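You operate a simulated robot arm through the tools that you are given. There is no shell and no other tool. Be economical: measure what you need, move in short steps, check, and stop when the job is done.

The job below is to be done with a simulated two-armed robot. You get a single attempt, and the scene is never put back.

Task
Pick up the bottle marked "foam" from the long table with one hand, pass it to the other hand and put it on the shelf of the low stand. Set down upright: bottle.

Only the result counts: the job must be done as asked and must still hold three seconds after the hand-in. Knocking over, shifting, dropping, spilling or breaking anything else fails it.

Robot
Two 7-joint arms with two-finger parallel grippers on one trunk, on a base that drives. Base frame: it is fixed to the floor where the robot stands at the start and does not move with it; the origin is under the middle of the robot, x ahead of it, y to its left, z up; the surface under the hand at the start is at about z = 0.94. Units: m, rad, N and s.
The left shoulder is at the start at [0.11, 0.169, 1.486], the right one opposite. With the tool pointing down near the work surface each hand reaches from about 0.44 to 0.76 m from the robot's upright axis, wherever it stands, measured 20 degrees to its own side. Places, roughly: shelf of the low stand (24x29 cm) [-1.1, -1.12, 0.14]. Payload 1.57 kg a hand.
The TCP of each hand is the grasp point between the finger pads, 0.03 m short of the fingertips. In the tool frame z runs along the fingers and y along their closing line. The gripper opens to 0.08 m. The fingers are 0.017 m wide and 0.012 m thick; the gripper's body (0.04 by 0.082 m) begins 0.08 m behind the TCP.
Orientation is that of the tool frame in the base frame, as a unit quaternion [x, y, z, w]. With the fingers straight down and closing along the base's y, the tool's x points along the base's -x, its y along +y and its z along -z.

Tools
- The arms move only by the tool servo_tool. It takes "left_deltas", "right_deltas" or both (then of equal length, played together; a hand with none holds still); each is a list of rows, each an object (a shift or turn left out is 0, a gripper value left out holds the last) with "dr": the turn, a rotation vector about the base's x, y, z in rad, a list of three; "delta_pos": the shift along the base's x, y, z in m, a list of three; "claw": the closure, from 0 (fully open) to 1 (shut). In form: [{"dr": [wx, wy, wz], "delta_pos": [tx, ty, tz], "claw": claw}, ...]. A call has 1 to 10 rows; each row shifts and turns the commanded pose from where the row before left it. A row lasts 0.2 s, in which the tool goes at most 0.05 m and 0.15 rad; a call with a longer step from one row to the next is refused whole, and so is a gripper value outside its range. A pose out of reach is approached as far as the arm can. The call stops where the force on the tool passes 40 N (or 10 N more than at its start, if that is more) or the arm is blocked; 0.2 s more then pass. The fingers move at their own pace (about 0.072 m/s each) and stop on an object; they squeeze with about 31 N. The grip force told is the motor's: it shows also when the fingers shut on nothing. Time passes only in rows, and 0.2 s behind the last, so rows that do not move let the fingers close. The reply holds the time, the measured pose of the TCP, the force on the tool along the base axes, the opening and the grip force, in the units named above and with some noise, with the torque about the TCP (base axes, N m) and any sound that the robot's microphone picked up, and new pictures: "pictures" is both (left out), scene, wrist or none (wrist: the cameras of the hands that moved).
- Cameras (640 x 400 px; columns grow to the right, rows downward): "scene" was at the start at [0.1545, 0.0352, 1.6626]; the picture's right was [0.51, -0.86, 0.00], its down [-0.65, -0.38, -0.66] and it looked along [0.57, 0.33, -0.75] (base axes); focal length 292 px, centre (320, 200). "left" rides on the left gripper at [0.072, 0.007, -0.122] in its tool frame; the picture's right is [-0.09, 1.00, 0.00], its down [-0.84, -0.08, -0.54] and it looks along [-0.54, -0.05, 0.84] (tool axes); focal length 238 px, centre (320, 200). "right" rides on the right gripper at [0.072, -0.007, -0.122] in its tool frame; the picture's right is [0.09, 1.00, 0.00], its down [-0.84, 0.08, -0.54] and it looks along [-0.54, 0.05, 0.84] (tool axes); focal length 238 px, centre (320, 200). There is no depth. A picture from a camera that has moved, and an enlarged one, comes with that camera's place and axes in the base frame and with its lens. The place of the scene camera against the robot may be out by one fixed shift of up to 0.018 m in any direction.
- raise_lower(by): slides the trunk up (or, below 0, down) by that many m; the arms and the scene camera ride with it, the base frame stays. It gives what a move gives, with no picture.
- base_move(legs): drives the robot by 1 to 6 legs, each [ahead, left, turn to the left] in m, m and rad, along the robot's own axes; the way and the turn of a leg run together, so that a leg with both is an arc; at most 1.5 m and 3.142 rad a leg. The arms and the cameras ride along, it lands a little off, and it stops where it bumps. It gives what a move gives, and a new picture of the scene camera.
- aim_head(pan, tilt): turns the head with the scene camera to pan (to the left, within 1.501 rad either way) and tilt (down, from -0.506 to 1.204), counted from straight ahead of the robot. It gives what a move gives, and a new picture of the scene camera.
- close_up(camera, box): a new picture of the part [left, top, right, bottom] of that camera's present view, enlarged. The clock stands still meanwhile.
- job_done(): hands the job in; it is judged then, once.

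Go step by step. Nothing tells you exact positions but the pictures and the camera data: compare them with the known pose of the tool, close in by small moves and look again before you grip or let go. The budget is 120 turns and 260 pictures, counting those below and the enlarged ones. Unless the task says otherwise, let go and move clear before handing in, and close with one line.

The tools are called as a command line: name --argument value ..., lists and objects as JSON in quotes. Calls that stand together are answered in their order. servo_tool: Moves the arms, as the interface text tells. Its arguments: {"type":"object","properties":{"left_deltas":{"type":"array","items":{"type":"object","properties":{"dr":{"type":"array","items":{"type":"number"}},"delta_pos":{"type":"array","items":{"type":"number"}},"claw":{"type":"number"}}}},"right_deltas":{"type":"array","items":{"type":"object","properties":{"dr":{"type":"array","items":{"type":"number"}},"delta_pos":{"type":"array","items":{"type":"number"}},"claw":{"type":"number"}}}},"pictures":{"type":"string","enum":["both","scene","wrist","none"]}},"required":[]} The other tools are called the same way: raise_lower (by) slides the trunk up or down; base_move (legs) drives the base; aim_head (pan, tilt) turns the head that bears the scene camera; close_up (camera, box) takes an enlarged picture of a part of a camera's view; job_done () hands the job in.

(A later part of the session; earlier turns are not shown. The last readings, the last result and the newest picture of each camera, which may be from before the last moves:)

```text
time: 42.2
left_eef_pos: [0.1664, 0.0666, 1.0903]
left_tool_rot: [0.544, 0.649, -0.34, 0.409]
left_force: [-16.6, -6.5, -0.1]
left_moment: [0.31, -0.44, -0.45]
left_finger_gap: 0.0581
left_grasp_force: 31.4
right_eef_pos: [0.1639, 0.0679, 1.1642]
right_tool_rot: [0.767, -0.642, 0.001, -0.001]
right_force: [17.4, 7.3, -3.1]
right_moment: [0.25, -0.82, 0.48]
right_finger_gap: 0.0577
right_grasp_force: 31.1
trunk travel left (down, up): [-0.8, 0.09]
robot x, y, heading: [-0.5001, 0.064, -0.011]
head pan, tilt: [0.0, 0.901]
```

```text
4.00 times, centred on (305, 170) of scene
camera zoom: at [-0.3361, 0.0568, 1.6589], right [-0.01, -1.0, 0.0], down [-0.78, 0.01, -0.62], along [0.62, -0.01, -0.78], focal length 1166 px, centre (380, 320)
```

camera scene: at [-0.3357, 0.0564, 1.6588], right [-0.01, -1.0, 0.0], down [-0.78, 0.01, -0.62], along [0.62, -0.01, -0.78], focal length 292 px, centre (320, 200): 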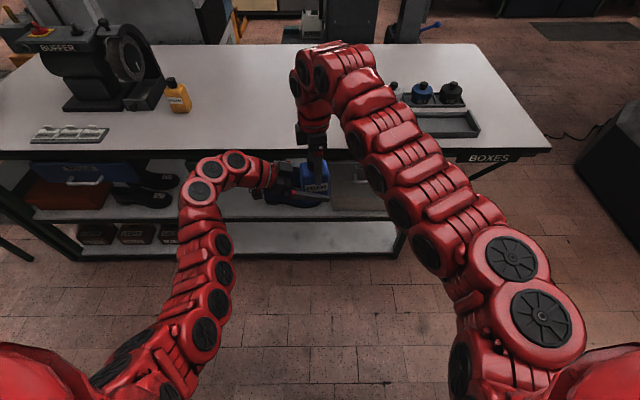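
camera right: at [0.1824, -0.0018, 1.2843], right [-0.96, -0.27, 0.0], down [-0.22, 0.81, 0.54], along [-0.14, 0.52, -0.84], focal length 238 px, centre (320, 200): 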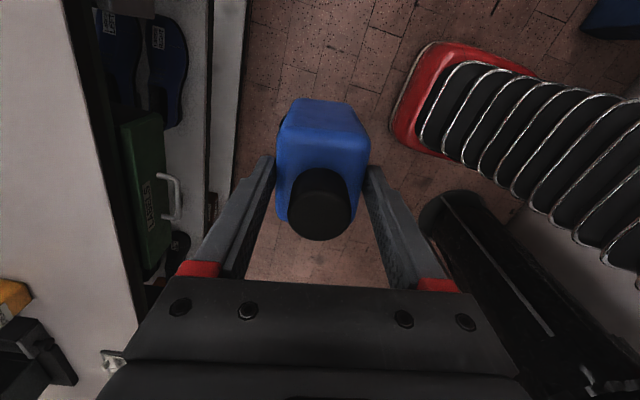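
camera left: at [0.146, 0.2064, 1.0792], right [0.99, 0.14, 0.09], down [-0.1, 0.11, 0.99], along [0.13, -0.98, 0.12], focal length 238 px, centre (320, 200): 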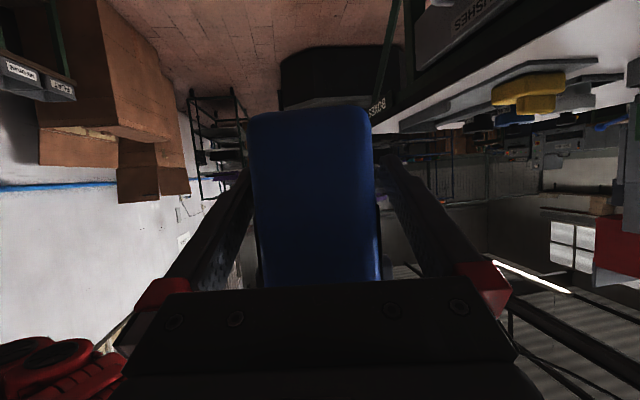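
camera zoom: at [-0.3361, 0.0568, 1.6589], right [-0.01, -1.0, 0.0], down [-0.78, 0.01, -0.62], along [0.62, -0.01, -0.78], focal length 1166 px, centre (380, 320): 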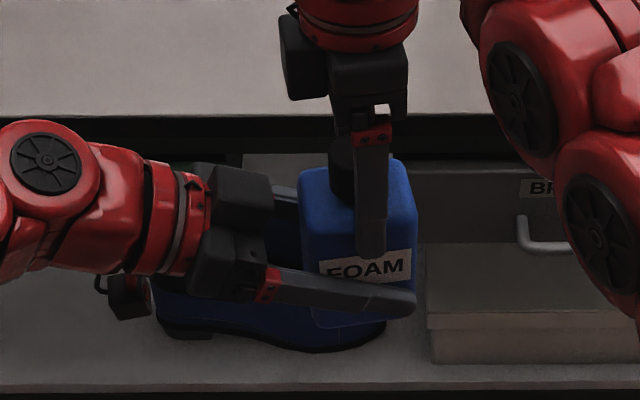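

Both hands hold it, with some sideways squeeze of about 18 N. I'll nudge the left hand 2 mm to relieve that and then open the right.

servo_tool --left_deltas '[{"delta_pos": [-0.0025, -0.0005, 0]}, {}]' --pictures "none"

servo_tool --right_deltas '[{"claw": 0}, {"claw": 0}, {"claw": 0}]' --pictures "wrist"

```text
time: 42.8
left_eef_pos: [0.1626, 0.0683, 1.0898]
left_tool_rot: [0.542, 0.652, -0.337, 0.409]
left_force: [1.4, -11.5, -11.9]
left_moment: [-0.31, 0.38, -0.3]
left_finger_gap: 0.0578
left_grasp_force: 30.8
right_eef_pos: [0.1627, 0.0697, 1.1634]
right_tool_rot: [0.769, -0.64, -0.002, 0.001]
right_force: [-1.9, 10.9, 12.1]
right_moment: [1.08, -0.27, 0.31]
right_finger_gap: 0.0578
right_grasp_force: 31.7
trunk travel left (down, up): [-0.8, 0.09]
robot x, y, heading: [-0.5003, 0.0647, -0.003]
head pan, tilt: [0.0, 0.901]
```

```text
time: 43.6
left_eef_pos: [0.1637, 0.0674, 1.0918]
left_tool_rot: [0.543, 0.65, -0.338, 0.41]
left_force: [0.2, 0.1, 0.2]
left_moment: [-0.03, 0.02, -0.01]
left_finger_gap: 0.058
left_grasp_force: 31.0
right_eef_pos: [0.1625, 0.0673, 1.1636]
right_tool_rot: [0.767, -0.641, 0.0, 0.0]
right_force: [0.9, -0.4, -0.2]
right_moment: [0.01, 0.02, -0.02]
right_finger_gap: 0.0802
right_grasp_force: 0.0
trunk travel left (down, up): [-0.8, 0.09]
robot x, y, heading: [-0.4993, 0.0636, -0.01]
head pan, tilt: [0.0, 0.901]
camera right: at [0.1832, -0.0016, 1.2837], right [-0.96, -0.27, 0.0], down [-0.22, 0.81, 0.54], along [-0.15, 0.52, -0.84], focal length 238 px, centre (320, 200)
```

right: 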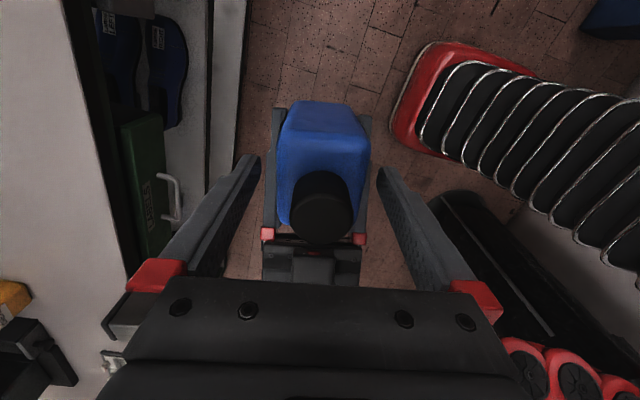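

The left hand now holds the bottle alone. I'll raise the right hand straight up and then move it off to the right.

servo_tool --right_deltas '[{"delta_pos": [0, 0, 0.03]}, {"delta_pos": [0, 0, 0.04]}, {"delta_pos": [0, 0, 0.04]}, {"delta_pos": [0, -0.03, 0.02]}, {"delta_pos": [0, -0.05, 0]}, {"delta_pos": [0, -0.05, 0]}, {"delta_pos": [-0.02, -0.045, 0]}, {"delta_pos": [-0.02, -0.045, 0]}]' --pictures "scene"

```text
time: 45.4
left_eef_pos: [0.1618, 0.0664, 1.0932]
left_tool_rot: [0.543, 0.651, -0.336, 0.409]
left_force: [-0.5, 0.2, 0.4]
left_moment: [0.03, -0.01, -0.04]
left_finger_gap: 0.0578
left_grasp_force: 31.3
right_eef_pos: [0.1504, -0.15, 1.2345]
right_tool_rot: [0.768, -0.641, -0.001, -0.001]
right_force: [0.0, -0.1, -0.4]
right_moment: [0.05, 0.02, 0.01]
right_finger_gap: 0.0801
right_grasp_force: 0.1
right hand out of reach, approached as far as the arm can: row 3, 4, 5, 6, 7, 8
trunk travel left (down, up): [-0.8, 0.09]
robot x, y, heading: [-0.5027, 0.0627, -0.008]
head pan, tilt: [0.0, 0.901]
camera scene: at [-0.3379, 0.0543, 1.6591], right [-0.01, -1.0, 0.0], down [-0.78, 0.01, -0.62], along [0.62, 0.0, -0.78], focal length 292 px, centre (320, 200)
```

scene: 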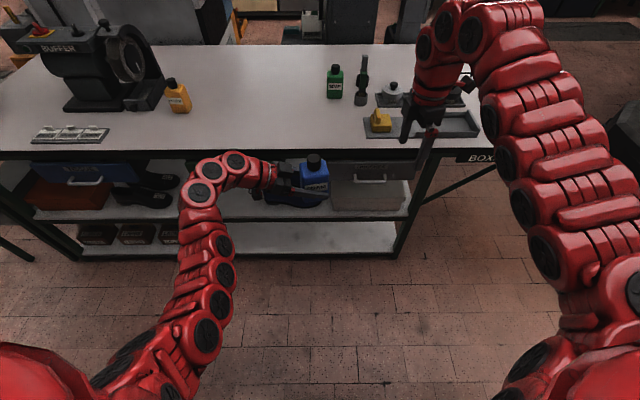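

The bottle is held upright by the left hand. Next I'll swing the left hand to point ahead, with the bottle at my left front. The right hand folds up and forward so it clears the bench when the trunk lowers.

servo_tool --left_deltas '[{"delta_pos": [-0.016, 0.02, 0], "dr": [0, 0, 0.1386]}, {"delta_pos": [-0.016, 0.02, 0], "dr": [0, 0, 0.1386]}, {"delta_pos": [-0.016, 0.02, 0], "dr": [0, 0, 0.1386]}, {"delta_pos": [-0.016, 0.02, 0], "dr": [0, 0, 0.1386]}, {"delta_pos": [-0.016, 0.02, 0], "dr": [0, 0, 0.1386]}, {"delta_pos": [-0.016, 0.02, 0], "dr": [0, 0, 0.1386]}, {"delta_pos": [-0.016, 0.02, 0], "dr": [0, 0, 0.1386]}, {"delta_pos": [-0.016, 0.02, 0], "dr": [0, 0, 0.1386]}, {"delta_pos": [-0.016, 0.02, 0], "dr": [0, 0, 0.1386]}, {"delta_pos": [-0.016, 0.02, 0], "dr": [0, 0, 0.1386]}]' --right_deltas '[{"delta_pos": [-0.02, -0.015, 0.02], "dr": [0, -0.15, 0]}, {"delta_pos": [-0.02, -0.015, 0.02], "dr": [0, -0.15, 0]}, {"delta_pos": [-0.02, -0.015, 0.02], "dr": [0, -0.15, 0]}, {"delta_pos": [-0.02, -0.015, 0.02], "dr": [0, -0.15, 0]}, {"delta_pos": [-0.02, -0.015, 0.02], "dr": [0, -0.15, 0]}, {"delta_pos": [-0.02, -0.015, 0.02], "dr": [0, -0.15, 0]}, {"delta_pos": [-0.02, -0.015, 0.02], "dr": [0, -0.15, 0]}, {"delta_pos": [-0.02, -0.015, 0.02], "dr": [0, -0.15, 0]}, {"delta_pos": [-0.02, -0.015, 0.02], "dr": [0, -0.15, 0]}, {"delta_pos": [-0.02, -0.015, 0.02], "dr": [0, -0.15, 0]}]' --pictures "both"

```text
time: 47.6
left_eef_pos: [0.0506, 0.2525, 1.0594]
left_tool_rot: [0.154, 0.829, -0.071, 0.532]
left_force: [-1.0, 0.3, -3.5]
left_moment: [-0.01, -0.04, -0.04]
left_finger_gap: 0.0578
left_grasp_force: 31.7
left hand out of reach, approached as far as the arm can: row 7, 8, 9, 10
right_eef_pos: [0.1425, -0.1857, 1.2624]
right_tool_rot: [0.765, -0.64, 0.057, -0.048]
right_force: [-0.4, 0.7, 0.0]
right_moment: [0.0, -0.01, 0.0]
right_finger_gap: 0.0803
right_grasp_force: 0.1
right hand out of reach, approached as far as the arm can: row 1, 2, 3, 4, 5, 6, 7, 8, 9, 10
trunk travel left (down, up): [-0.8, 0.09]
robot x, y, heading: [-0.5013, 0.0623, -0.011]
head pan, tilt: [0.0, 0.901]
camera scene: at [-0.337, 0.0571, 1.659], right [-0.01, -1.0, 0.0], down [-0.78, 0.01, -0.62], along [0.62, -0.01, -0.78], focal length 292 px, centre (320, 200)
camera right: at [0.1442, -0.2539, 1.3844], right [-0.95, -0.27, -0.14], down [-0.3, 0.81, 0.5], along [-0.02, 0.52, -0.85], focal length 238 px, centre (320, 200)
camera left: at [-0.081, 0.3046, 1.0467], right [0.36, 0.92, 0.13], down [-0.17, -0.07, 0.98], along [0.92, -0.38, 0.13], focal length 238 px, centre (320, 200)
```

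scene: 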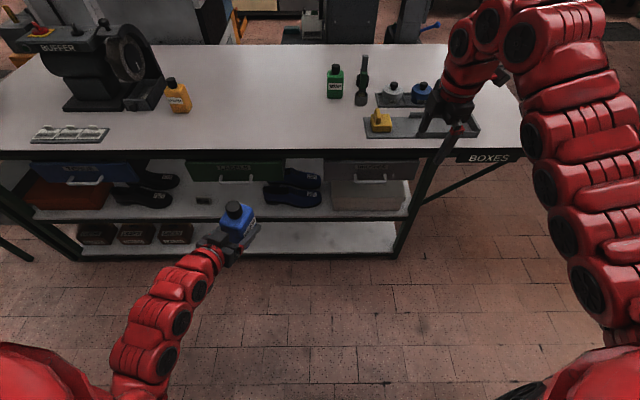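
right: 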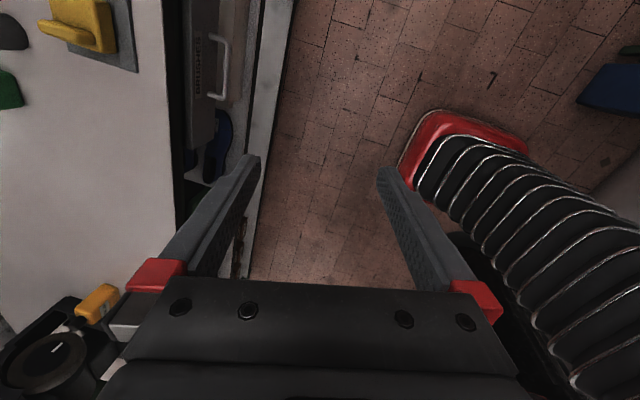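
left: 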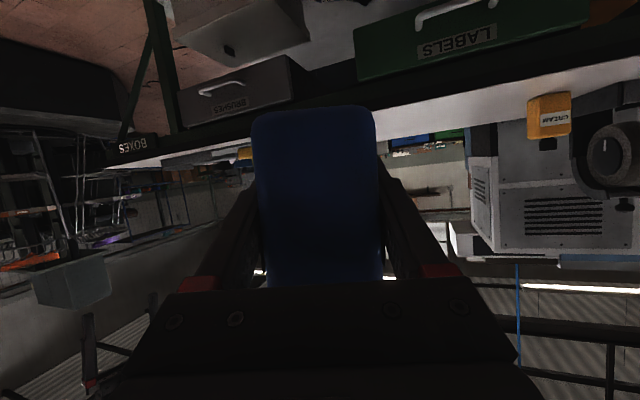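

The left hand is near a limit but the bottle is within about 3° of upright. The right hand is at its upper reach, so I'll bring it down to the side and undo its yaw before pitching it.

servo_tool --right_deltas '[{"delta_pos": [-0.028, -0.03, -0.03], "dr": [0, 0, -0.15]}, {"delta_pos": [-0.028, -0.03, -0.03], "dr": [0, 0, -0.15]}, {"delta_pos": [-0.028, -0.03, -0.03], "dr": [0, 0, -0.15]}, {"delta_pos": [-0.028, -0.03, -0.03], "dr": [0, 0, -0.15]}, {"delta_pos": [-0.028, -0.03, -0.03], "dr": [0, 0, -0.15]}, {"dr": [0, 0, -0.15]}, {"dr": [0, 0, -0.15]}, {"dr": [0, 0, -0.15]}, {"dr": [0, 0, -0.15]}, {"dr": [0, 0, -0.15]}]' --pictures "none"

servo_tool --right_deltas '[{"dr": [0, -0.15, 0]}, {"dr": [0, -0.15, 0]}, {"dr": [0, -0.15, 0]}, {"dr": [0, -0.15, 0]}, {"dr": [0, -0.15, 0]}, {"dr": [0, -0.15, 0]}, {"dr": [0, -0.15, 0]}]' --pictures "scene"

```text
refused: row 1 steps farther than a row can; nothing moved
```

```text
time: 49.2
left_eef_pos: [0.0508, 0.2516, 1.06]
left_tool_rot: [0.153, 0.829, -0.069, 0.533]
left_force: [0.3, -0.2, -3.6]
left_moment: [-0.01, -0.04, 0.02]
left_finger_gap: 0.0578
left_grasp_force: 31.1
right_eef_pos: [0.1443, -0.185, 1.2618]
right_tool_rot: [0.765, -0.64, 0.058, -0.049]
right_force: [0.2, 0.0, -0.2]
right_moment: [0.02, -0.04, 0.01]
right_finger_gap: 0.0798
right_grasp_force: 0.1
right hand out of reach, approached as far as the arm can: row 1, 2, 3, 4, 5, 6, 7
trunk travel left (down, up): [-0.8, 0.09]
robot x, y, heading: [-0.5005, 0.064, -0.011]
head pan, tilt: [0.0, 0.901]
camera scene: at [-0.3364, 0.057, 1.6589], right [-0.01, -1.0, 0.0], down [-0.78, 0.01, -0.62], along [0.62, -0.01, -0.78], focal length 292 px, centre (320, 200)
```

scene: 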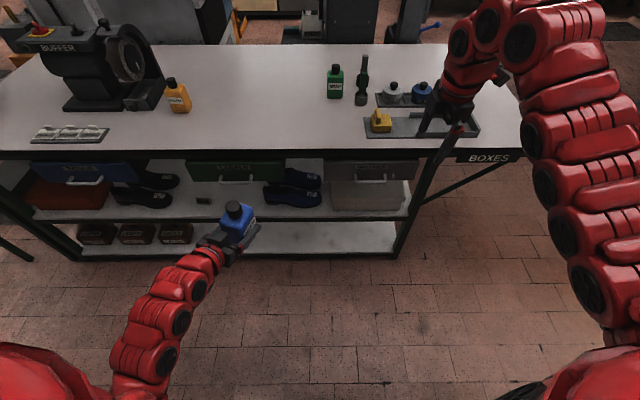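

servo_tool --right_deltas '[{"delta_pos": [-0.02, -0.02, -0.03], "dr": [0, 0, -0.14]}, {"delta_pos": [-0.02, -0.02, -0.03], "dr": [0, 0, -0.14]}, {"delta_pos": [-0.02, -0.02, -0.03], "dr": [0, 0, -0.14]}, {"delta_pos": [-0.02, -0.02, -0.03], "dr": [0, 0, -0.14]}, {"delta_pos": [-0.02, -0.02, -0.03], "dr": [0, 0, -0.14]}, {"delta_pos": [-0.02, -0.02, 0], "dr": [0, 0, -0.14]}, {"delta_pos": [-0.02, -0.02, 0], "dr": [0, 0, -0.14]}, {"dr": [0, 0, -0.14]}, {"dr": [0, 0, -0.14]}, {"dr": [0, 0, -0.14]}]' --pictures "none"

servo_tool --right_deltas '[{"dr": [0, -0.14, 0]}, {"dr": [0, -0.14, 0]}, {"dr": [0, -0.14, 0]}, {"dr": [0, -0.14, 0]}, {"dr": [0, -0.14, 0]}, {"dr": [0, -0.14, 0]}, {"dr": [0, -0.14, 0]}, {"dr": [0, -0.14, 0]}]' --pictures "scene"

```text
time: 51.4
left_eef_pos: [0.0516, 0.253, 1.0595]
left_tool_rot: [0.153, 0.83, -0.069, 0.532]
left_force: [-0.8, 0.6, -4.0]
left_moment: [-0.02, -0.01, -0.02]
left_finger_gap: 0.0577
left_grasp_force: 30.7
right_eef_pos: [0.1268, -0.2621, 1.2512]
right_tool_rot: [-0.482, 0.873, -0.071, 0.025]
right_force: [-0.1, -0.1, 0.9]
right_moment: [0.0, 0.01, 0.01]
right_finger_gap: 0.08
right_grasp_force: 0.1
right hand out of reach, approached as far as the arm can: row 1, 2, 3, 4, 5, 6, 8, 9, 10
trunk travel left (down, up): [-0.8, 0.09]
robot x, y, heading: [-0.4997, 0.0614, -0.007]
head pan, tilt: [0.0, 0.901]
```

```text
time: 53.2
left_eef_pos: [0.0517, 0.253, 1.0606]
left_tool_rot: [0.153, 0.83, -0.069, 0.532]
left_force: [-1.2, 0.3, -4.7]
left_moment: [-0.01, -0.01, -0.01]
left_finger_gap: 0.0579
left_grasp_force: 30.9
right_eef_pos: [0.1264, -0.2631, 1.2513]
right_tool_rot: [-0.483, 0.872, -0.069, 0.025]
right_force: [-0.3, 0.5, 0.7]
right_moment: [0.01, 0.02, -0.01]
right_finger_gap: 0.08
right_grasp_force: 0.0
right hand out of reach, approached as far as the arm can: row 1, 2, 3, 4, 5, 6, 7, 8
trunk travel left (down, up): [-0.8, 0.09]
robot x, y, heading: [-0.4968, 0.0635, -0.011]
head pan, tilt: [0.0, 0.901]
camera scene: at [-0.3363, 0.057, 1.6589], right [-0.01, -1.0, 0.0], down [-0.78, 0.01, -0.62], along [0.62, -0.01, -0.78], focal length 292 px, centre (320, 200)
```

scene: 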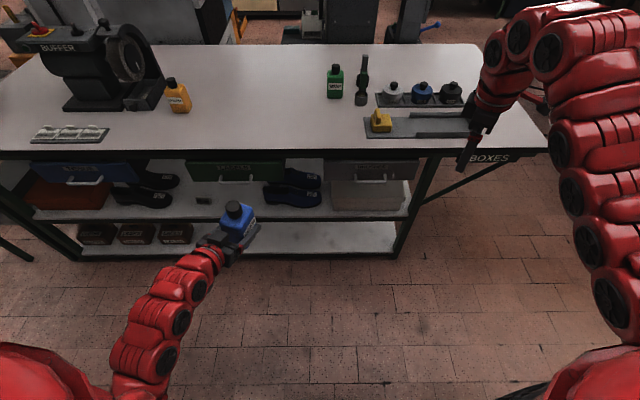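

The right arm seems caught at a joint limit. I'll try simple moves: straight down and outward first.

servo_tool --right_deltas '[{"delta_pos": [0, 0, -0.04]}, {"delta_pos": [0, 0, -0.04]}, {"delta_pos": [0, 0, -0.04]}, {"delta_pos": [0, 0, -0.03]}, {"dr": [0, 0, -0.15]}, {"dr": [0, 0, -0.15]}, {"dr": [0, 0, -0.15]}, {"dr": [0, 0, -0.15]}, {"dr": [0, 0, -0.15]}]' --pictures "none"

```text
time: 55.2
left_eef_pos: [0.0523, 0.252, 1.058]
left_tool_rot: [0.153, 0.829, -0.07, 0.533]
left_force: [-0.6, 0.4, -4.8]
left_moment: [0.01, -0.02, -0.02]
left_finger_gap: 0.058
left_grasp_force: 31.0
right_eef_pos: [0.1326, -0.2664, 1.2309]
right_tool_rot: [-0.129, 0.989, -0.074, -0.001]
right_force: [0.3, 0.1, -0.5]
right_moment: [0.0, -0.04, 0.0]
right_finger_gap: 0.0799
right_grasp_force: 0.0
right hand out of reach, approached as far as the arm can: row 1, 2, 3, 4, 7, 8, 9
trunk travel left (down, up): [-0.8, 0.09]
robot x, y, heading: [-0.5006, 0.0659, -0.012]
head pan, tilt: [0.0, 0.901]
```

servo_tool --right_deltas '[{"delta_pos": [0.03, 0, 0]}, {"delta_pos": [0.03, 0, 0]}]' --pictures "none"

```text
time: 55.8
left_eef_pos: [0.0538, 0.252, 1.0584]
left_tool_rot: [0.154, 0.83, -0.071, 0.531]
left_force: [0.1, -0.2, -3.9]
left_moment: [-0.02, -0.02, 0.0]
left_finger_gap: 0.058
left_grasp_force: 30.9
right_eef_pos: [0.194, -0.2673, 1.2311]
right_tool_rot: [-0.129, 0.989, -0.075, -0.003]
right_force: [0.6, 0.7, -0.7]
right_moment: [-0.02, 0.03, 0.01]
right_finger_gap: 0.0799
right_grasp_force: 0.0
trunk travel left (down, up): [-0.8, 0.09]
robot x, y, heading: [-0.5029, 0.0606, -0.014]
head pan, tilt: [0.0, 0.901]
```

servo_tool --right_deltas '[{"delta_pos": [0.02, 0, -0.03]}, {"delta_pos": [0, 0, -0.03]}, {"delta_pos": [0, 0, -0.03]}, {"delta_pos": [0, 0, -0.03]}, {"delta_pos": [-0.02, 0, -0.02]}]' --pictures "scene"

```text
time: 57.0
left_eef_pos: [0.0494, 0.2509, 1.0621]
left_tool_rot: [0.154, 0.829, -0.069, 0.533]
left_force: [-0.8, 0.6, -3.5]
left_moment: [-0.02, 0.01, 0.03]
left_finger_gap: 0.0579
left_grasp_force: 31.0
right_eef_pos: [0.1932, -0.2685, 1.0899]
right_tool_rot: [-0.131, 0.989, -0.074, -0.001]
right_force: [-1.8, -1.1, 0.5]
right_moment: [0.04, -0.03, -0.02]
right_finger_gap: 0.0802
right_grasp_force: 0.0
trunk travel left (down, up): [-0.8, 0.09]
robot x, y, heading: [-0.5023, 0.0635, -0.009]
head pan, tilt: [0.0, 0.901]
camera scene: at [-0.3389, 0.0534, 1.6592], right [-0.01, -1.0, 0.0], down [-0.78, 0.01, -0.62], along [0.62, 0.0, -0.78], focal length 292 px, centre (320, 200)
```

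scene: 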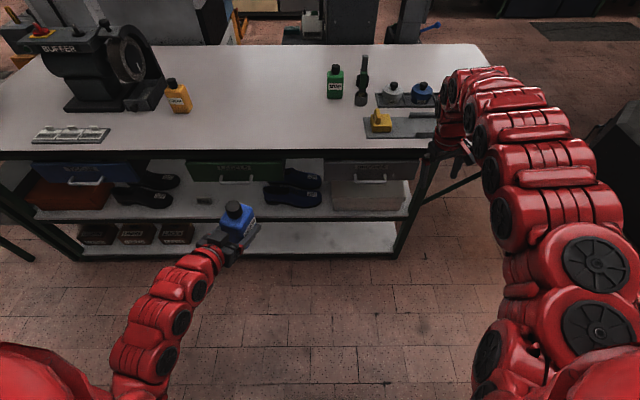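

It moves freely again. I'll pitch the right hand forward now while drawing it back.

servo_tool --right_deltas '[{"delta_pos": [-0.01, -0.01, 0], "dr": [0, -0.15, 0]}, {"delta_pos": [-0.01, -0.01, 0], "dr": [0, -0.15, 0]}, {"delta_pos": [-0.01, -0.01, 0], "dr": [0, -0.15, 0]}, {"delta_pos": [-0.01, -0.01, 0], "dr": [0, -0.15, 0]}, {"delta_pos": [-0.01, -0.01, 0], "dr": [0, -0.15, 0]}, {"delta_pos": [-0.01, -0.01, 0], "dr": [0, -0.15, 0]}, {"delta_pos": [-0.01, -0.01, 0], "dr": [0, -0.15, 0]}, {"delta_pos": [-0.01, -0.01, 0], "dr": [0, -0.15, 0]}]' --pictures "none"

servo_tool --right_deltas '[{"delta_pos": [-0.02, -0.01, 0.03]}, {"delta_pos": [-0.02, -0.01, 0.03]}, {"delta_pos": [-0.02, -0.01, 0.03]}, {"delta_pos": [-0.02, -0.01, 0.03]}, {"delta_pos": [-0.02, -0.01, 0.03]}, {"delta_pos": [-0.02, -0.01, 0.03]}, {"delta_pos": [-0.02, -0.01, 0.03]}, {"delta_pos": [-0.02, -0.01, 0.03]}]' --pictures "scene"

```text
time: 58.8
left_eef_pos: [0.0505, 0.2509, 1.0594]
left_tool_rot: [0.154, 0.829, -0.07, 0.533]
left_force: [0.3, -0.3, -3.4]
left_moment: [-0.01, 0.01, -0.04]
left_finger_gap: 0.058
left_grasp_force: 30.7
right_eef_pos: [0.2506, -0.3599, 1.0575]
right_tool_rot: [-0.105, 0.883, -0.078, 0.45]
right_force: [0.3, -0.5, 0.2]
right_moment: [0.0, 0.03, 0.03]
right_finger_gap: 0.08
right_grasp_force: 0.1
right hand out of reach, approached as far as the arm can: row 2, 3, 4, 5, 6, 7, 8
trunk travel left (down, up): [-0.8, 0.09]
robot x, y, heading: [-0.4945, 0.0602, -0.011]
head pan, tilt: [0.0, 0.901]
```

```text
time: 60.6
left_eef_pos: [0.0498, 0.2524, 1.06]
left_tool_rot: [0.154, 0.829, -0.07, 0.532]
left_force: [0.4, 0.3, -3.2]
left_moment: [-0.01, -0.07, 0.0]
left_finger_gap: 0.0579
left_grasp_force: 30.8
right_eef_pos: [0.17, -0.4982, 1.2726]
right_tool_rot: [-0.103, 0.884, -0.079, 0.448]
right_force: [-0.1, -0.6, 0.5]
right_moment: [-0.01, 0.02, -0.03]
right_finger_gap: 0.08
right_grasp_force: 0.1
right hand out of reach, approached as far as the arm can: row 1, 2, 3, 4, 5, 6
trunk travel left (down, up): [-0.8, 0.09]
robot x, y, heading: [-0.4979, 0.0639, -0.009]
head pan, tilt: [0.0, 0.901]
camera scene: at [-0.3372, 0.0575, 1.659], right [-0.01, -1.0, 0.0], down [-0.78, 0.01, -0.62], along [0.62, -0.01, -0.78], focal length 292 px, centre (320, 200)
```

scene: 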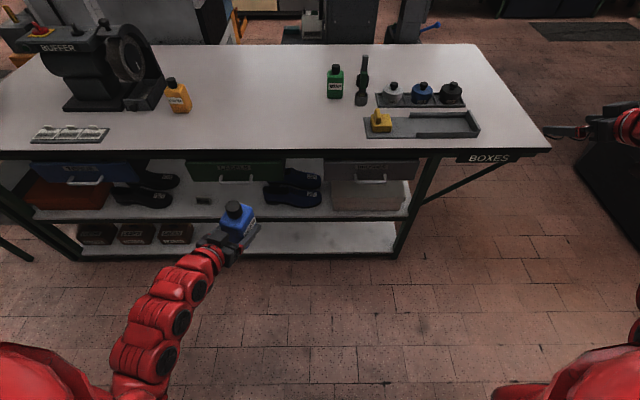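

servo_tool --right_deltas '[{"delta_pos": [-0.02, 0, 0.03], "dr": [0, -0.07, 0]}, {"delta_pos": [-0.02, 0, 0.03], "dr": [0, -0.07, 0]}, {"delta_pos": [-0.02, 0, 0.03], "dr": [0, -0.07, 0]}, {"delta_pos": [-0.02, 0, 0.03], "dr": [0, -0.07, 0]}, {"delta_pos": [-0.02, 0, 0.03], "dr": [0, -0.07, 0]}, {"delta_pos": [-0.02, 0, 0.03], "dr": [0, -0.07, 0]}, {"delta_pos": [-0.02, 0, 0.0]}, {"delta_pos": [-0.02, 0, 0.0]}, {"delta_pos": [-0.02, 0, 0.0]}]' --pictures "none"

```text
time: 62.6
left_eef_pos: [0.051, 0.2532, 1.0602]
left_tool_rot: [0.154, 0.829, -0.07, 0.533]
left_force: [0.0, 0.2, -3.8]
left_moment: [0.0, -0.02, -0.01]
left_finger_gap: 0.0575
left_grasp_force: 31.6
right_eef_pos: [-0.0103, -0.4947, 1.4509]
right_tool_rot: [-0.086, 0.77, -0.098, 0.624]
right_force: [-0.6, 0.7, 0.8]
right_moment: [0.03, -0.01, 0.02]
right_finger_gap: 0.0803
right_grasp_force: 0.0
trunk travel left (down, up): [-0.8, 0.09]
robot x, y, heading: [-0.5017, 0.066, -0.006]
head pan, tilt: [0.0, 0.901]
```

The right hand is folded up clear. I'll move forward slightly, turn round to face -x, and strafe toward the bench.

base_move --legs '[[0.15, 0, 0], [0, 0, -3.13], [0, 0.5, 0]]'

aim_head --pan 0.3 --tilt 0.8

```text
time: 73.9
left_eef_pos: [-0.9405, -0.5798, 1.0599]
left_tool_rot: [0.825, -0.175, -0.53, -0.084]
left_force: [-0.3, -0.8, -3.8]
left_moment: [0.03, 0.03, 0.02]
left_finger_gap: 0.058
left_grasp_force: 31.2
right_eef_pos: [-0.84, 0.165, 1.4513]
right_tool_rot: [0.773, 0.065, -0.62, -0.116]
right_force: [0.1, -0.5, 1.1]
right_moment: [0.03, -0.01, -0.04]
right_finger_gap: 0.0802
right_grasp_force: 0.1
trunk travel left (down, up): [-0.8, 0.09]
robot x, y, heading: [-0.3792, -0.4248, 3.078]
head pan, tilt: [0.0, 0.901]
camera scene: at [-0.529, -0.4147, 1.6589], right [0.06, 1.0, 0.0], down [0.78, -0.05, -0.62], along [-0.62, 0.04, -0.78], focal length 292 px, centre (320, 200)
```

scene: 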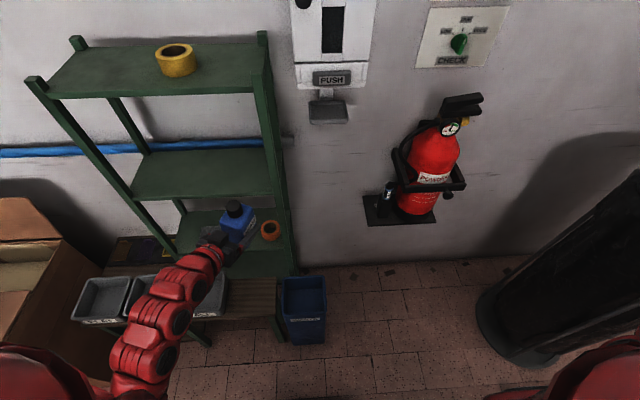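

```text
time: 74.7
left_eef_pos: [-0.9401, -0.5806, 1.0591]
left_tool_rot: [0.825, -0.176, -0.53, -0.085]
left_force: [0.2, -0.6, -2.9]
left_moment: [0.0, 0.01, 0.04]
left_finger_gap: 0.0578
left_grasp_force: 31.1
right_eef_pos: [-0.8397, 0.1646, 1.451]
right_tool_rot: [0.773, 0.065, -0.621, -0.116]
right_force: [0.3, -0.6, 1.2]
right_moment: [-0.03, -0.01, -0.05]
right_finger_gap: 0.0801
right_grasp_force: 0.0
trunk travel left (down, up): [-0.8, 0.09]
robot x, y, heading: [-0.3775, -0.4238, 3.078]
head pan, tilt: [0.3, 0.799]
camera scene: at [-0.532, -0.439, 1.6668], right [-0.23, 0.97, 0.0], down [0.7, 0.17, -0.7], along [-0.68, -0.16, -0.72], focal length 292 px, centre (320, 200)
```

scene: 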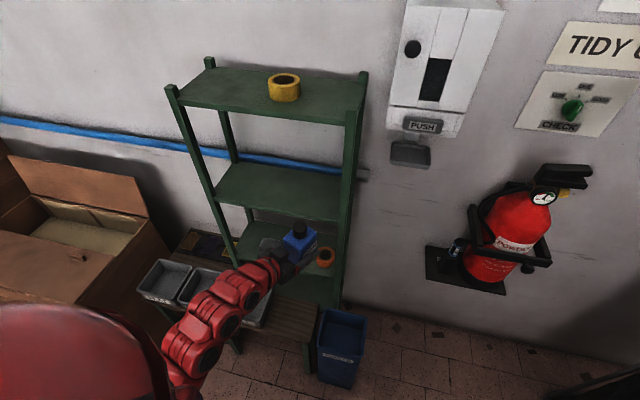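

I'm facing the bench. I'll back off, align square, and strafe so the left hand lines up with the shelf bay, then lower the trunk in clear space.

base_move --legs '[[-0.29, 0, 0.064], [0, 0.46, 0]]'

raise_lower --by -0.6

aim_head --pan 0.2 --tilt 0.6

```text
time: 79.1
left_eef_pos: [-0.6336, -1.0857, 1.06]
left_tool_rot: [0.831, -0.146, -0.533, -0.065]
left_force: [-0.6, 0.2, -4.7]
left_moment: [-0.01, 0.03, -0.01]
left_finger_gap: 0.058
left_grasp_force: 30.5
right_eef_pos: [-0.5847, -0.3351, 1.4511]
right_tool_rot: [0.77, 0.091, -0.625, -0.094]
right_force: [0.7, -0.3, 0.0]
right_moment: [0.01, -0.02, 0.03]
right_finger_gap: 0.0799
right_grasp_force: 0.0
trunk travel left (down, up): [-0.8, 0.09]
robot x, y, heading: [-0.0852, -0.8875, -3.136]
head pan, tilt: [0.3, 0.799]
camera scene: at [-0.2369, -0.9165, 1.6668], right [-0.3, 0.95, 0.0], down [0.68, 0.21, -0.7], along [-0.66, -0.21, -0.72], focal length 292 px, centre (320, 200)
```

scene: 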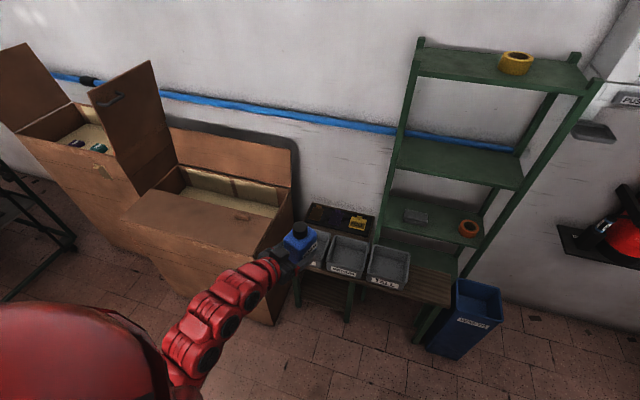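

```text
refused: -0.6 is not a number from -0.4 to 0.4
```

```text
time: 79.8
left_eef_pos: [-0.6341, -1.0851, 1.0595]
left_tool_rot: [0.831, -0.147, -0.533, -0.066]
left_force: [0.4, -0.4, -4.1]
left_moment: [-0.03, 0.03, 0.03]
left_finger_gap: 0.0582
left_grasp_force: 31.4
right_eef_pos: [-0.5846, -0.3354, 1.4512]
right_tool_rot: [0.77, 0.091, -0.625, -0.095]
right_force: [-1.0, -0.3, -0.8]
right_moment: [-0.01, 0.0, 0.01]
right_finger_gap: 0.0799
right_grasp_force: 0.1
trunk travel left (down, up): [-0.8, 0.09]
robot x, y, heading: [-0.084, -0.8888, -3.139]
head pan, tilt: [0.201, 0.6]
camera scene: at [-0.2464, -0.9115, 1.6836], right [-0.2, 0.98, 0.0], down [0.55, 0.12, -0.82], along [-0.81, -0.17, -0.57], focal length 292 px, centre (320, 200)
```

scene: 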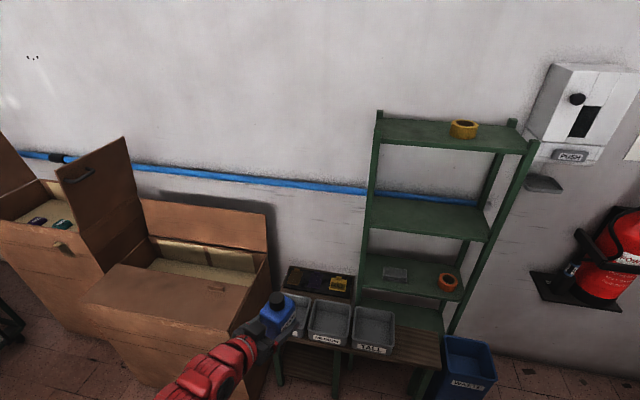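

The slatted shelf between the two bench legs is visible below the small trays. I'll lower the trunk.

raise_lower --by -0.4

raise_lower --by -0.36

aim_head --pan 0.2 --tilt 0.45

```text
time: 83.6
left_eef_pos: [-0.6341, -1.0846, 0.659]
left_tool_rot: [0.831, -0.148, -0.532, -0.067]
left_force: [-0.7, 0.3, -3.9]
left_moment: [0.01, -0.03, 0.0]
left_finger_gap: 0.0578
left_grasp_force: 30.6
right_eef_pos: [-0.5854, -0.335, 1.0513]
right_tool_rot: [0.77, 0.091, -0.624, -0.095]
right_force: [0.4, -0.9, 0.4]
right_moment: [-0.01, 0.01, -0.01]
right_finger_gap: 0.08
right_grasp_force: 0.1
trunk travel left (down, up): [-0.4, 0.49]
robot x, y, heading: [-0.0836, -0.8907, -3.134]
head pan, tilt: [0.201, 0.6]
```

```text
time: 87.3
left_eef_pos: [-0.6333, -1.0833, 0.3508]
left_tool_rot: [0.834, -0.159, -0.525, -0.061]
left_force: [0.1, 0.2, -4.7]
left_moment: [-0.01, 0.04, -0.01]
left_finger_gap: 0.0578
left_grasp_force: 31.2
right_eef_pos: [-0.585, -0.3353, 0.7483]
right_tool_rot: [0.77, 0.091, -0.624, -0.094]
right_force: [-0.2, 0.8, 0.1]
right_moment: [-0.01, -0.01, -0.02]
right_finger_gap: 0.0799
right_grasp_force: 0.1
trunk travel left (down, up): [-0.096, 0.794]
robot x, y, heading: [-0.0828, -0.8879, -3.137]
head pan, tilt: [0.201, 0.6]
stopped: the arm was blocked; the commanded pose is now the measured one
```

```text
time: 88.0
left_eef_pos: [-0.633, -1.0834, 0.3509]
left_tool_rot: [0.833, -0.156, -0.527, -0.062]
left_force: [-0.5, 0.1, -4.1]
left_moment: [0.02, 0.01, -0.01]
left_finger_gap: 0.0579
left_grasp_force: 31.1
right_eef_pos: [-0.5852, -0.3362, 0.7478]
right_tool_rot: [0.77, 0.092, -0.624, -0.094]
right_force: [-0.5, -0.3, 0.1]
right_moment: [0.0, -0.03, 0.02]
right_finger_gap: 0.0798
right_grasp_force: 0.0
trunk travel left (down, up): [-0.096, 0.794]
robot x, y, heading: [-0.0846, -0.8848, -3.139]
head pan, tilt: [0.201, 0.45]
camera scene: at [-0.2505, -0.9126, 0.9937], right [-0.2, 0.98, 0.0], down [0.43, 0.09, -0.9], along [-0.88, -0.18, -0.44], focal length 292 px, centre (320, 200)
```

scene: 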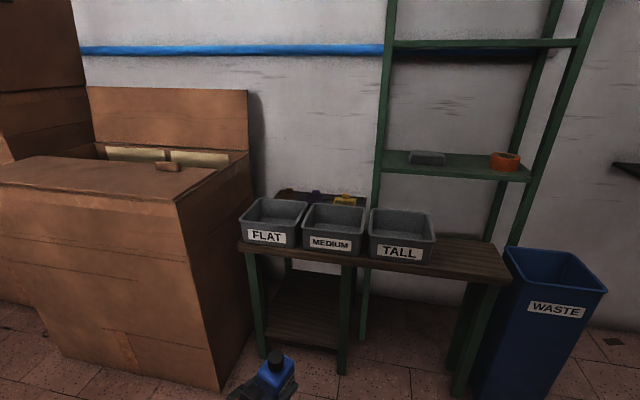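

The trunk stopped with 0.096 m of travel left because something on the arm was blocked, probably the left elbow against my own base. I'll look at the arm.

aim_head --pan 0.6 --tilt 1.15

```text
time: 89.1
left_eef_pos: [-0.6344, -1.0837, 0.3514]
left_tool_rot: [0.833, -0.156, -0.528, -0.063]
left_force: [-0.2, -0.1, -3.6]
left_moment: [-0.02, 0.02, 0.02]
left_finger_gap: 0.058
left_grasp_force: 30.9
right_eef_pos: [-0.5843, -0.3371, 0.7495]
right_tool_rot: [0.771, 0.094, -0.623, -0.095]
right_force: [0.2, 0.0, -0.2]
right_moment: [0.0, -0.02, 0.01]
right_finger_gap: 0.0801
right_grasp_force: 0.0
trunk travel left (down, up): [-0.096, 0.794]
robot x, y, heading: [-0.0871, -0.8897, -3.14]
head pan, tilt: [0.6, 1.15]
camera scene: at [-0.2094, -0.9287, 0.9384], right [-0.57, 0.82, 0.0], down [0.75, 0.52, -0.41], along [-0.34, -0.23, -0.91], focal length 292 px, centre (320, 200)
```

scene: 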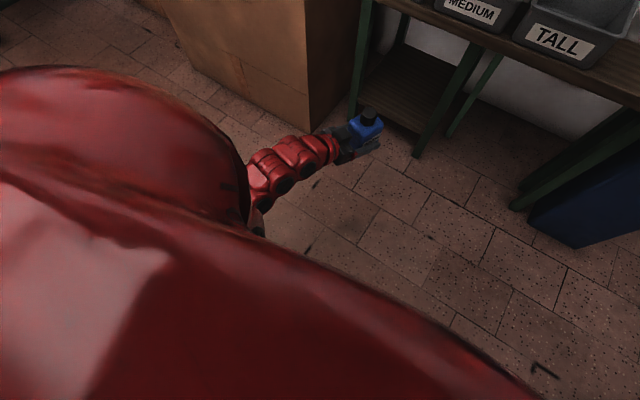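

The elbow is hidden under the shoulder. I'll raise the trunk a bit and extend the left hand forward and down, which lifts the elbow. I'll also correct the small roll and yaw on the way.

raise_lower --by 0.06

servo_tool --left_deltas '[{"delta_pos": [-0.03, 0, 0], "dr": [0.018, -0.006, 0.04]}, {"delta_pos": [-0.03, 0, 0], "dr": [0.018, -0.006, 0.04]}, {"delta_pos": [-0.03, 0, 0], "dr": [0.018, -0.006, 0.04]}, {"delta_pos": [-0.03, 0, 0], "dr": [0, 0, 0.06]}, {"delta_pos": [0, 0, -0.02], "dr": [0, 0, 0.06]}, {"delta_pos": [0, 0, -0.02], "dr": [0, 0, 0.06]}]' --pictures "both"

```text
time: 90.1
left_eef_pos: [-0.6331, -1.0827, 0.4114]
left_tool_rot: [0.832, -0.156, -0.528, -0.063]
left_force: [0.4, 0.3, -4.7]
left_moment: [-0.01, 0.0, 0.03]
left_finger_gap: 0.058
left_grasp_force: 30.7
right_eef_pos: [-0.5847, -0.3353, 0.8083]
right_tool_rot: [0.77, 0.091, -0.625, -0.094]
right_force: [0.4, 0.8, -0.3]
right_moment: [-0.04, 0.02, 0.02]
right_finger_gap: 0.0798
right_grasp_force: 0.0
trunk travel left (down, up): [-0.156, 0.734]
robot x, y, heading: [-0.0854, -0.8881, -3.135]
head pan, tilt: [0.6, 1.15]
```

```text
time: 91.5
left_eef_pos: [-0.7534, -1.0845, 0.3688]
left_tool_rot: [0.848, -0.015, -0.529, -0.006]
left_force: [0.0, -0.3, -3.6]
left_moment: [0.01, 0.03, 0.01]
left_finger_gap: 0.0579
left_grasp_force: 31.0
right_eef_pos: [-0.584, -0.335, 0.8078]
right_tool_rot: [0.77, 0.093, -0.624, -0.093]
right_force: [0.4, -0.8, 0.6]
right_moment: [0.01, 0.01, -0.02]
right_finger_gap: 0.0799
right_grasp_force: 0.0
trunk travel left (down, up): [-0.156, 0.734]
robot x, y, heading: [-0.0877, -0.8875, -3.138]
head pan, tilt: [0.6, 1.15]
camera scene: at [-0.2087, -0.9267, 0.9977], right [-0.57, 0.82, 0.0], down [0.75, 0.52, -0.41], along [-0.34, -0.23, -0.91], focal length 292 px, centre (320, 200)
camera left: at [-0.6143, -1.0959, 0.3589], right [-0.07, -0.99, 0.09], down [0.12, 0.08, 0.99], along [-0.99, 0.08, 0.11], focal length 238 px, centre (320, 200)
```

scene: 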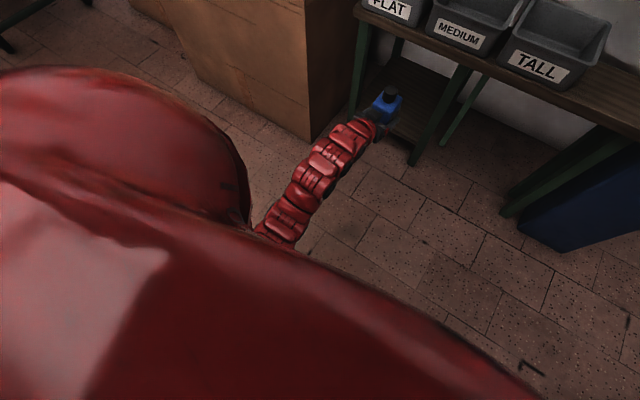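
left: 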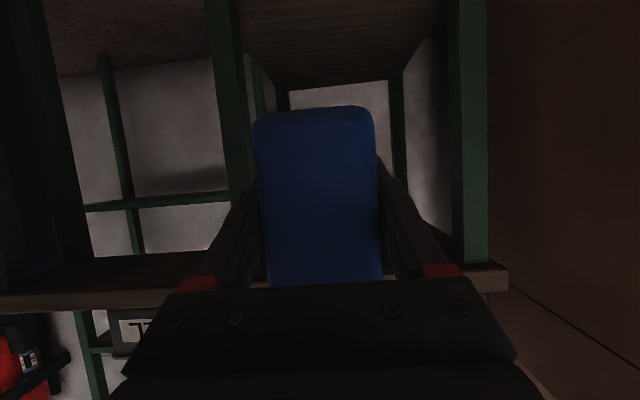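

The bottle is upright and points straight at the bay, whose centre is at y≈-1.11 with legs at x≈-0.905. I'll shift 2.7 cm to the left, then lower further while still in front of the bench.

servo_tool --left_deltas '[{"delta_pos": [0, -0.027, 0]}]' --pictures "none"

raise_lower --by -0.13

```text
time: 91.9
left_eef_pos: [-0.7538, -1.1102, 0.3695]
left_tool_rot: [0.849, -0.015, -0.529, -0.007]
left_force: [0.1, 0.9, -3.7]
left_moment: [-0.02, 0.0, -0.04]
left_finger_gap: 0.058
left_grasp_force: 30.8
right_eef_pos: [-0.584, -0.3352, 0.8082]
right_tool_rot: [0.77, 0.092, -0.624, -0.094]
right_force: [0.7, 0.4, 0.3]
right_moment: [0.0, -0.01, 0.0]
right_finger_gap: 0.08
right_grasp_force: 0.0
trunk travel left (down, up): [-0.156, 0.734]
robot x, y, heading: [-0.0859, -0.8904, -3.142]
head pan, tilt: [0.6, 1.15]
```

```text
time: 93.5
left_eef_pos: [-0.7583, -1.1115, 0.2614]
left_tool_rot: [0.847, -0.014, -0.531, -0.008]
left_force: [-3.6, -2.0, -3.3]
left_moment: [0.08, -0.19, -0.15]
left_finger_gap: 0.0579
left_grasp_force: 30.3
right_eef_pos: [-0.5887, -0.3386, 0.6978]
right_tool_rot: [0.772, 0.093, -0.622, -0.094]
right_force: [0.5, 0.5, 1.1]
right_moment: [0.06, -0.1, -0.04]
right_finger_gap: 0.0794
right_grasp_force: 0.1
trunk travel left (down, up): [-0.026, 0.864]
robot x, y, heading: [-0.0821, -0.885, -3.138]
head pan, tilt: [0.6, 1.15]
```

The trunk lowered. I'll check and then lower the hand about 5 cm more.

servo_tool --left_deltas '[{}, {}]' --pictures "both"

```text
time: 94.1
left_eef_pos: [-0.7624, -1.1115, 0.2567]
left_tool_rot: [0.847, -0.015, -0.532, -0.005]
left_force: [0.0, -0.8, -2.8]
left_moment: [-0.02, 0.04, 0.02]
left_finger_gap: 0.058
left_grasp_force: 31.5
right_eef_pos: [-0.5942, -0.3359, 0.6854]
right_tool_rot: [0.775, 0.092, -0.618, -0.094]
right_force: [-0.1, -0.2, -0.5]
right_moment: [0.0, -0.01, -0.04]
right_finger_gap: 0.0802
right_grasp_force: 0.1
trunk travel left (down, up): [-0.026, 0.864]
robot x, y, heading: [-0.0871, -0.8862, -3.141]
head pan, tilt: [0.6, 1.15]
camera scene: at [-0.2207, -0.9279, 0.8805], right [-0.57, 0.82, -0.01], down [0.76, 0.52, -0.4], along [-0.32, -0.23, -0.92], focal length 292 px, centre (320, 200)
camera left: at [-0.6231, -1.1242, 0.2456], right [-0.07, -0.99, 0.09], down [0.13, 0.08, 0.99], along [-0.99, 0.08, 0.12], focal length 238 px, centre (320, 200)
```

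scene: 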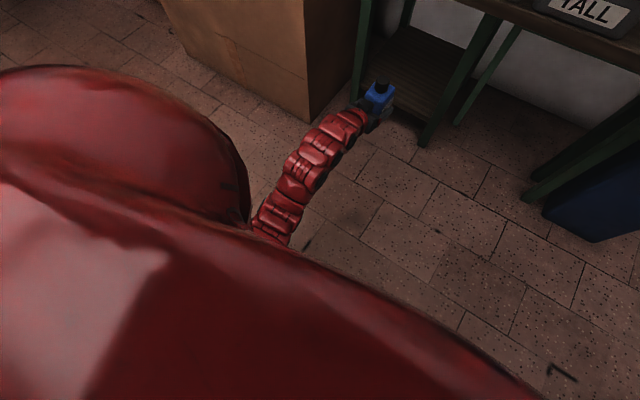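
left: 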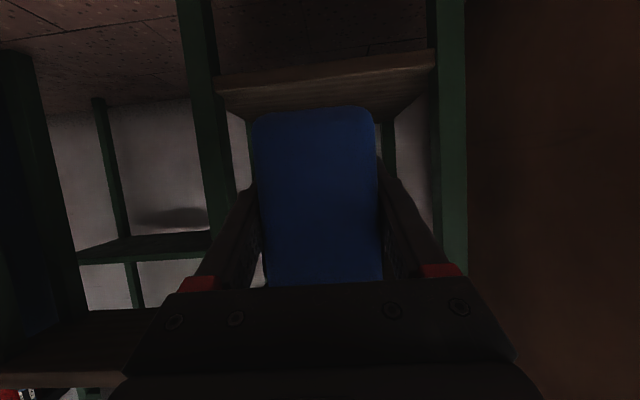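

The robot's body seems to be leaning slightly, so the elbow is pressing on something. I'll raise the trunk 7 cm again and get the height by extending the arm down and forward instead.

raise_lower --by 0.07

servo_tool --left_deltas '[{"delta_pos": [-0.01, 0, -0.02]}, {"delta_pos": [-0.01, 0, -0.02]}, {"delta_pos": [-0.01, 0, -0.02]}, {"delta_pos": [0, 0, -0.02]}]' --pictures "none"

```text
time: 95.2
left_eef_pos: [-0.7538, -1.1096, 0.3074]
left_tool_rot: [0.849, -0.016, -0.528, -0.008]
left_force: [-0.8, -0.4, -3.7]
left_moment: [-0.03, 0.02, 0.03]
left_finger_gap: 0.0578
left_grasp_force: 30.8
right_eef_pos: [-0.5835, -0.3376, 0.7482]
right_tool_rot: [0.77, 0.091, -0.625, -0.093]
right_force: [-0.9, -0.3, 0.5]
right_moment: [-0.01, 0.01, 0.01]
right_finger_gap: 0.0801
right_grasp_force: 0.1
trunk travel left (down, up): [-0.096, 0.794]
robot x, y, heading: [-0.0892, -0.8915, -3.137]
head pan, tilt: [0.6, 1.15]
```

```text
time: 96.2
left_eef_pos: [-0.7845, -1.1115, 0.2289]
left_tool_rot: [0.848, -0.015, -0.53, -0.007]
left_force: [0.1, -0.3, -3.0]
left_moment: [-0.05, 0.04, 0.03]
left_finger_gap: 0.0578
left_grasp_force: 30.8
right_eef_pos: [-0.5865, -0.3361, 0.7468]
right_tool_rot: [0.77, 0.092, -0.624, -0.094]
right_force: [-0.4, -0.6, -0.9]
right_moment: [0.01, -0.02, 0.02]
right_finger_gap: 0.08
right_grasp_force: 0.0
trunk travel left (down, up): [-0.096, 0.794]
robot x, y, heading: [-0.0868, -0.8845, -3.137]
head pan, tilt: [0.6, 1.15]
```

The hand is now level with the bay: bottle base at z≈0.19, above the shelf at about 0.14–0.15. I'll drive ahead part way and check.

base_move --legs '[[0.13, 0, 0]]'

servo_tool --left_deltas '[{}]' --pictures "wrist"

```text
time: 97.4
left_eef_pos: [-0.9137, -1.1128, 0.2297]
left_tool_rot: [0.849, -0.016, -0.529, -0.007]
left_force: [0.0, 0.4, -4.4]
left_moment: [-0.03, -0.02, 0.02]
left_finger_gap: 0.0581
left_grasp_force: 31.1
right_eef_pos: [-0.7124, -0.3357, 0.7474]
right_tool_rot: [0.77, 0.092, -0.624, -0.095]
right_force: [-0.3, -0.5, 0.0]
right_moment: [0.01, 0.0, -0.02]
right_finger_gap: 0.0801
right_grasp_force: 0.0
trunk travel left (down, up): [-0.096, 0.794]
robot x, y, heading: [-0.2125, -0.8909, -3.136]
head pan, tilt: [0.6, 1.15]
camera scene: at [-0.3359, -0.9274, 0.9377], right [-0.57, 0.82, 0.0], down [0.75, 0.52, -0.41], along [-0.34, -0.23, -0.91], focal length 292 px, centre (320, 200)
```

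scene: 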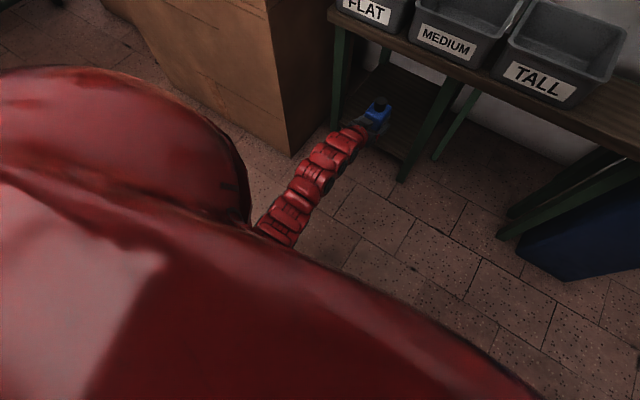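

```text
time: 97.8
left_eef_pos: [-0.9117, -1.1113, 0.2303]
left_tool_rot: [0.848, -0.015, -0.529, -0.007]
left_force: [0.3, 0.9, -3.7]
left_moment: [-0.01, 0.0, 0.01]
left_finger_gap: 0.0578
left_grasp_force: 30.8
right_eef_pos: [-0.7128, -0.3357, 0.7467]
right_tool_rot: [0.769, 0.091, -0.625, -0.094]
right_force: [0.4, 0.2, 0.1]
right_moment: [0.01, -0.01, -0.01]
right_finger_gap: 0.08
right_grasp_force: 0.0
trunk travel left (down, up): [-0.096, 0.794]
robot x, y, heading: [-0.2144, -0.8912, -3.137]
head pan, tilt: [0.6, 1.15]
camera left: at [-0.772, -1.1247, 0.2193], right [-0.07, -0.99, 0.09], down [0.12, 0.08, 0.99], along [-0.99, 0.08, 0.11], focal length 238 px, centre (320, 200)
```

left: 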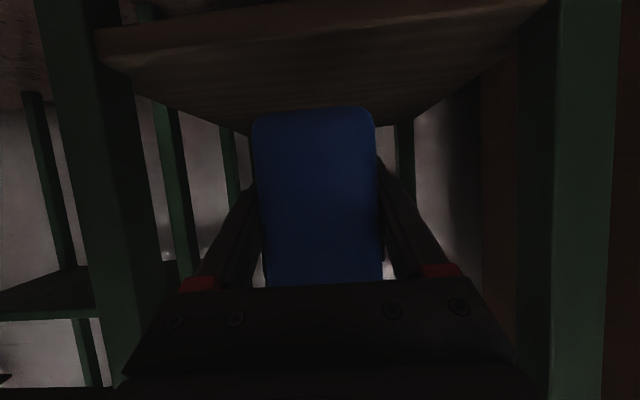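

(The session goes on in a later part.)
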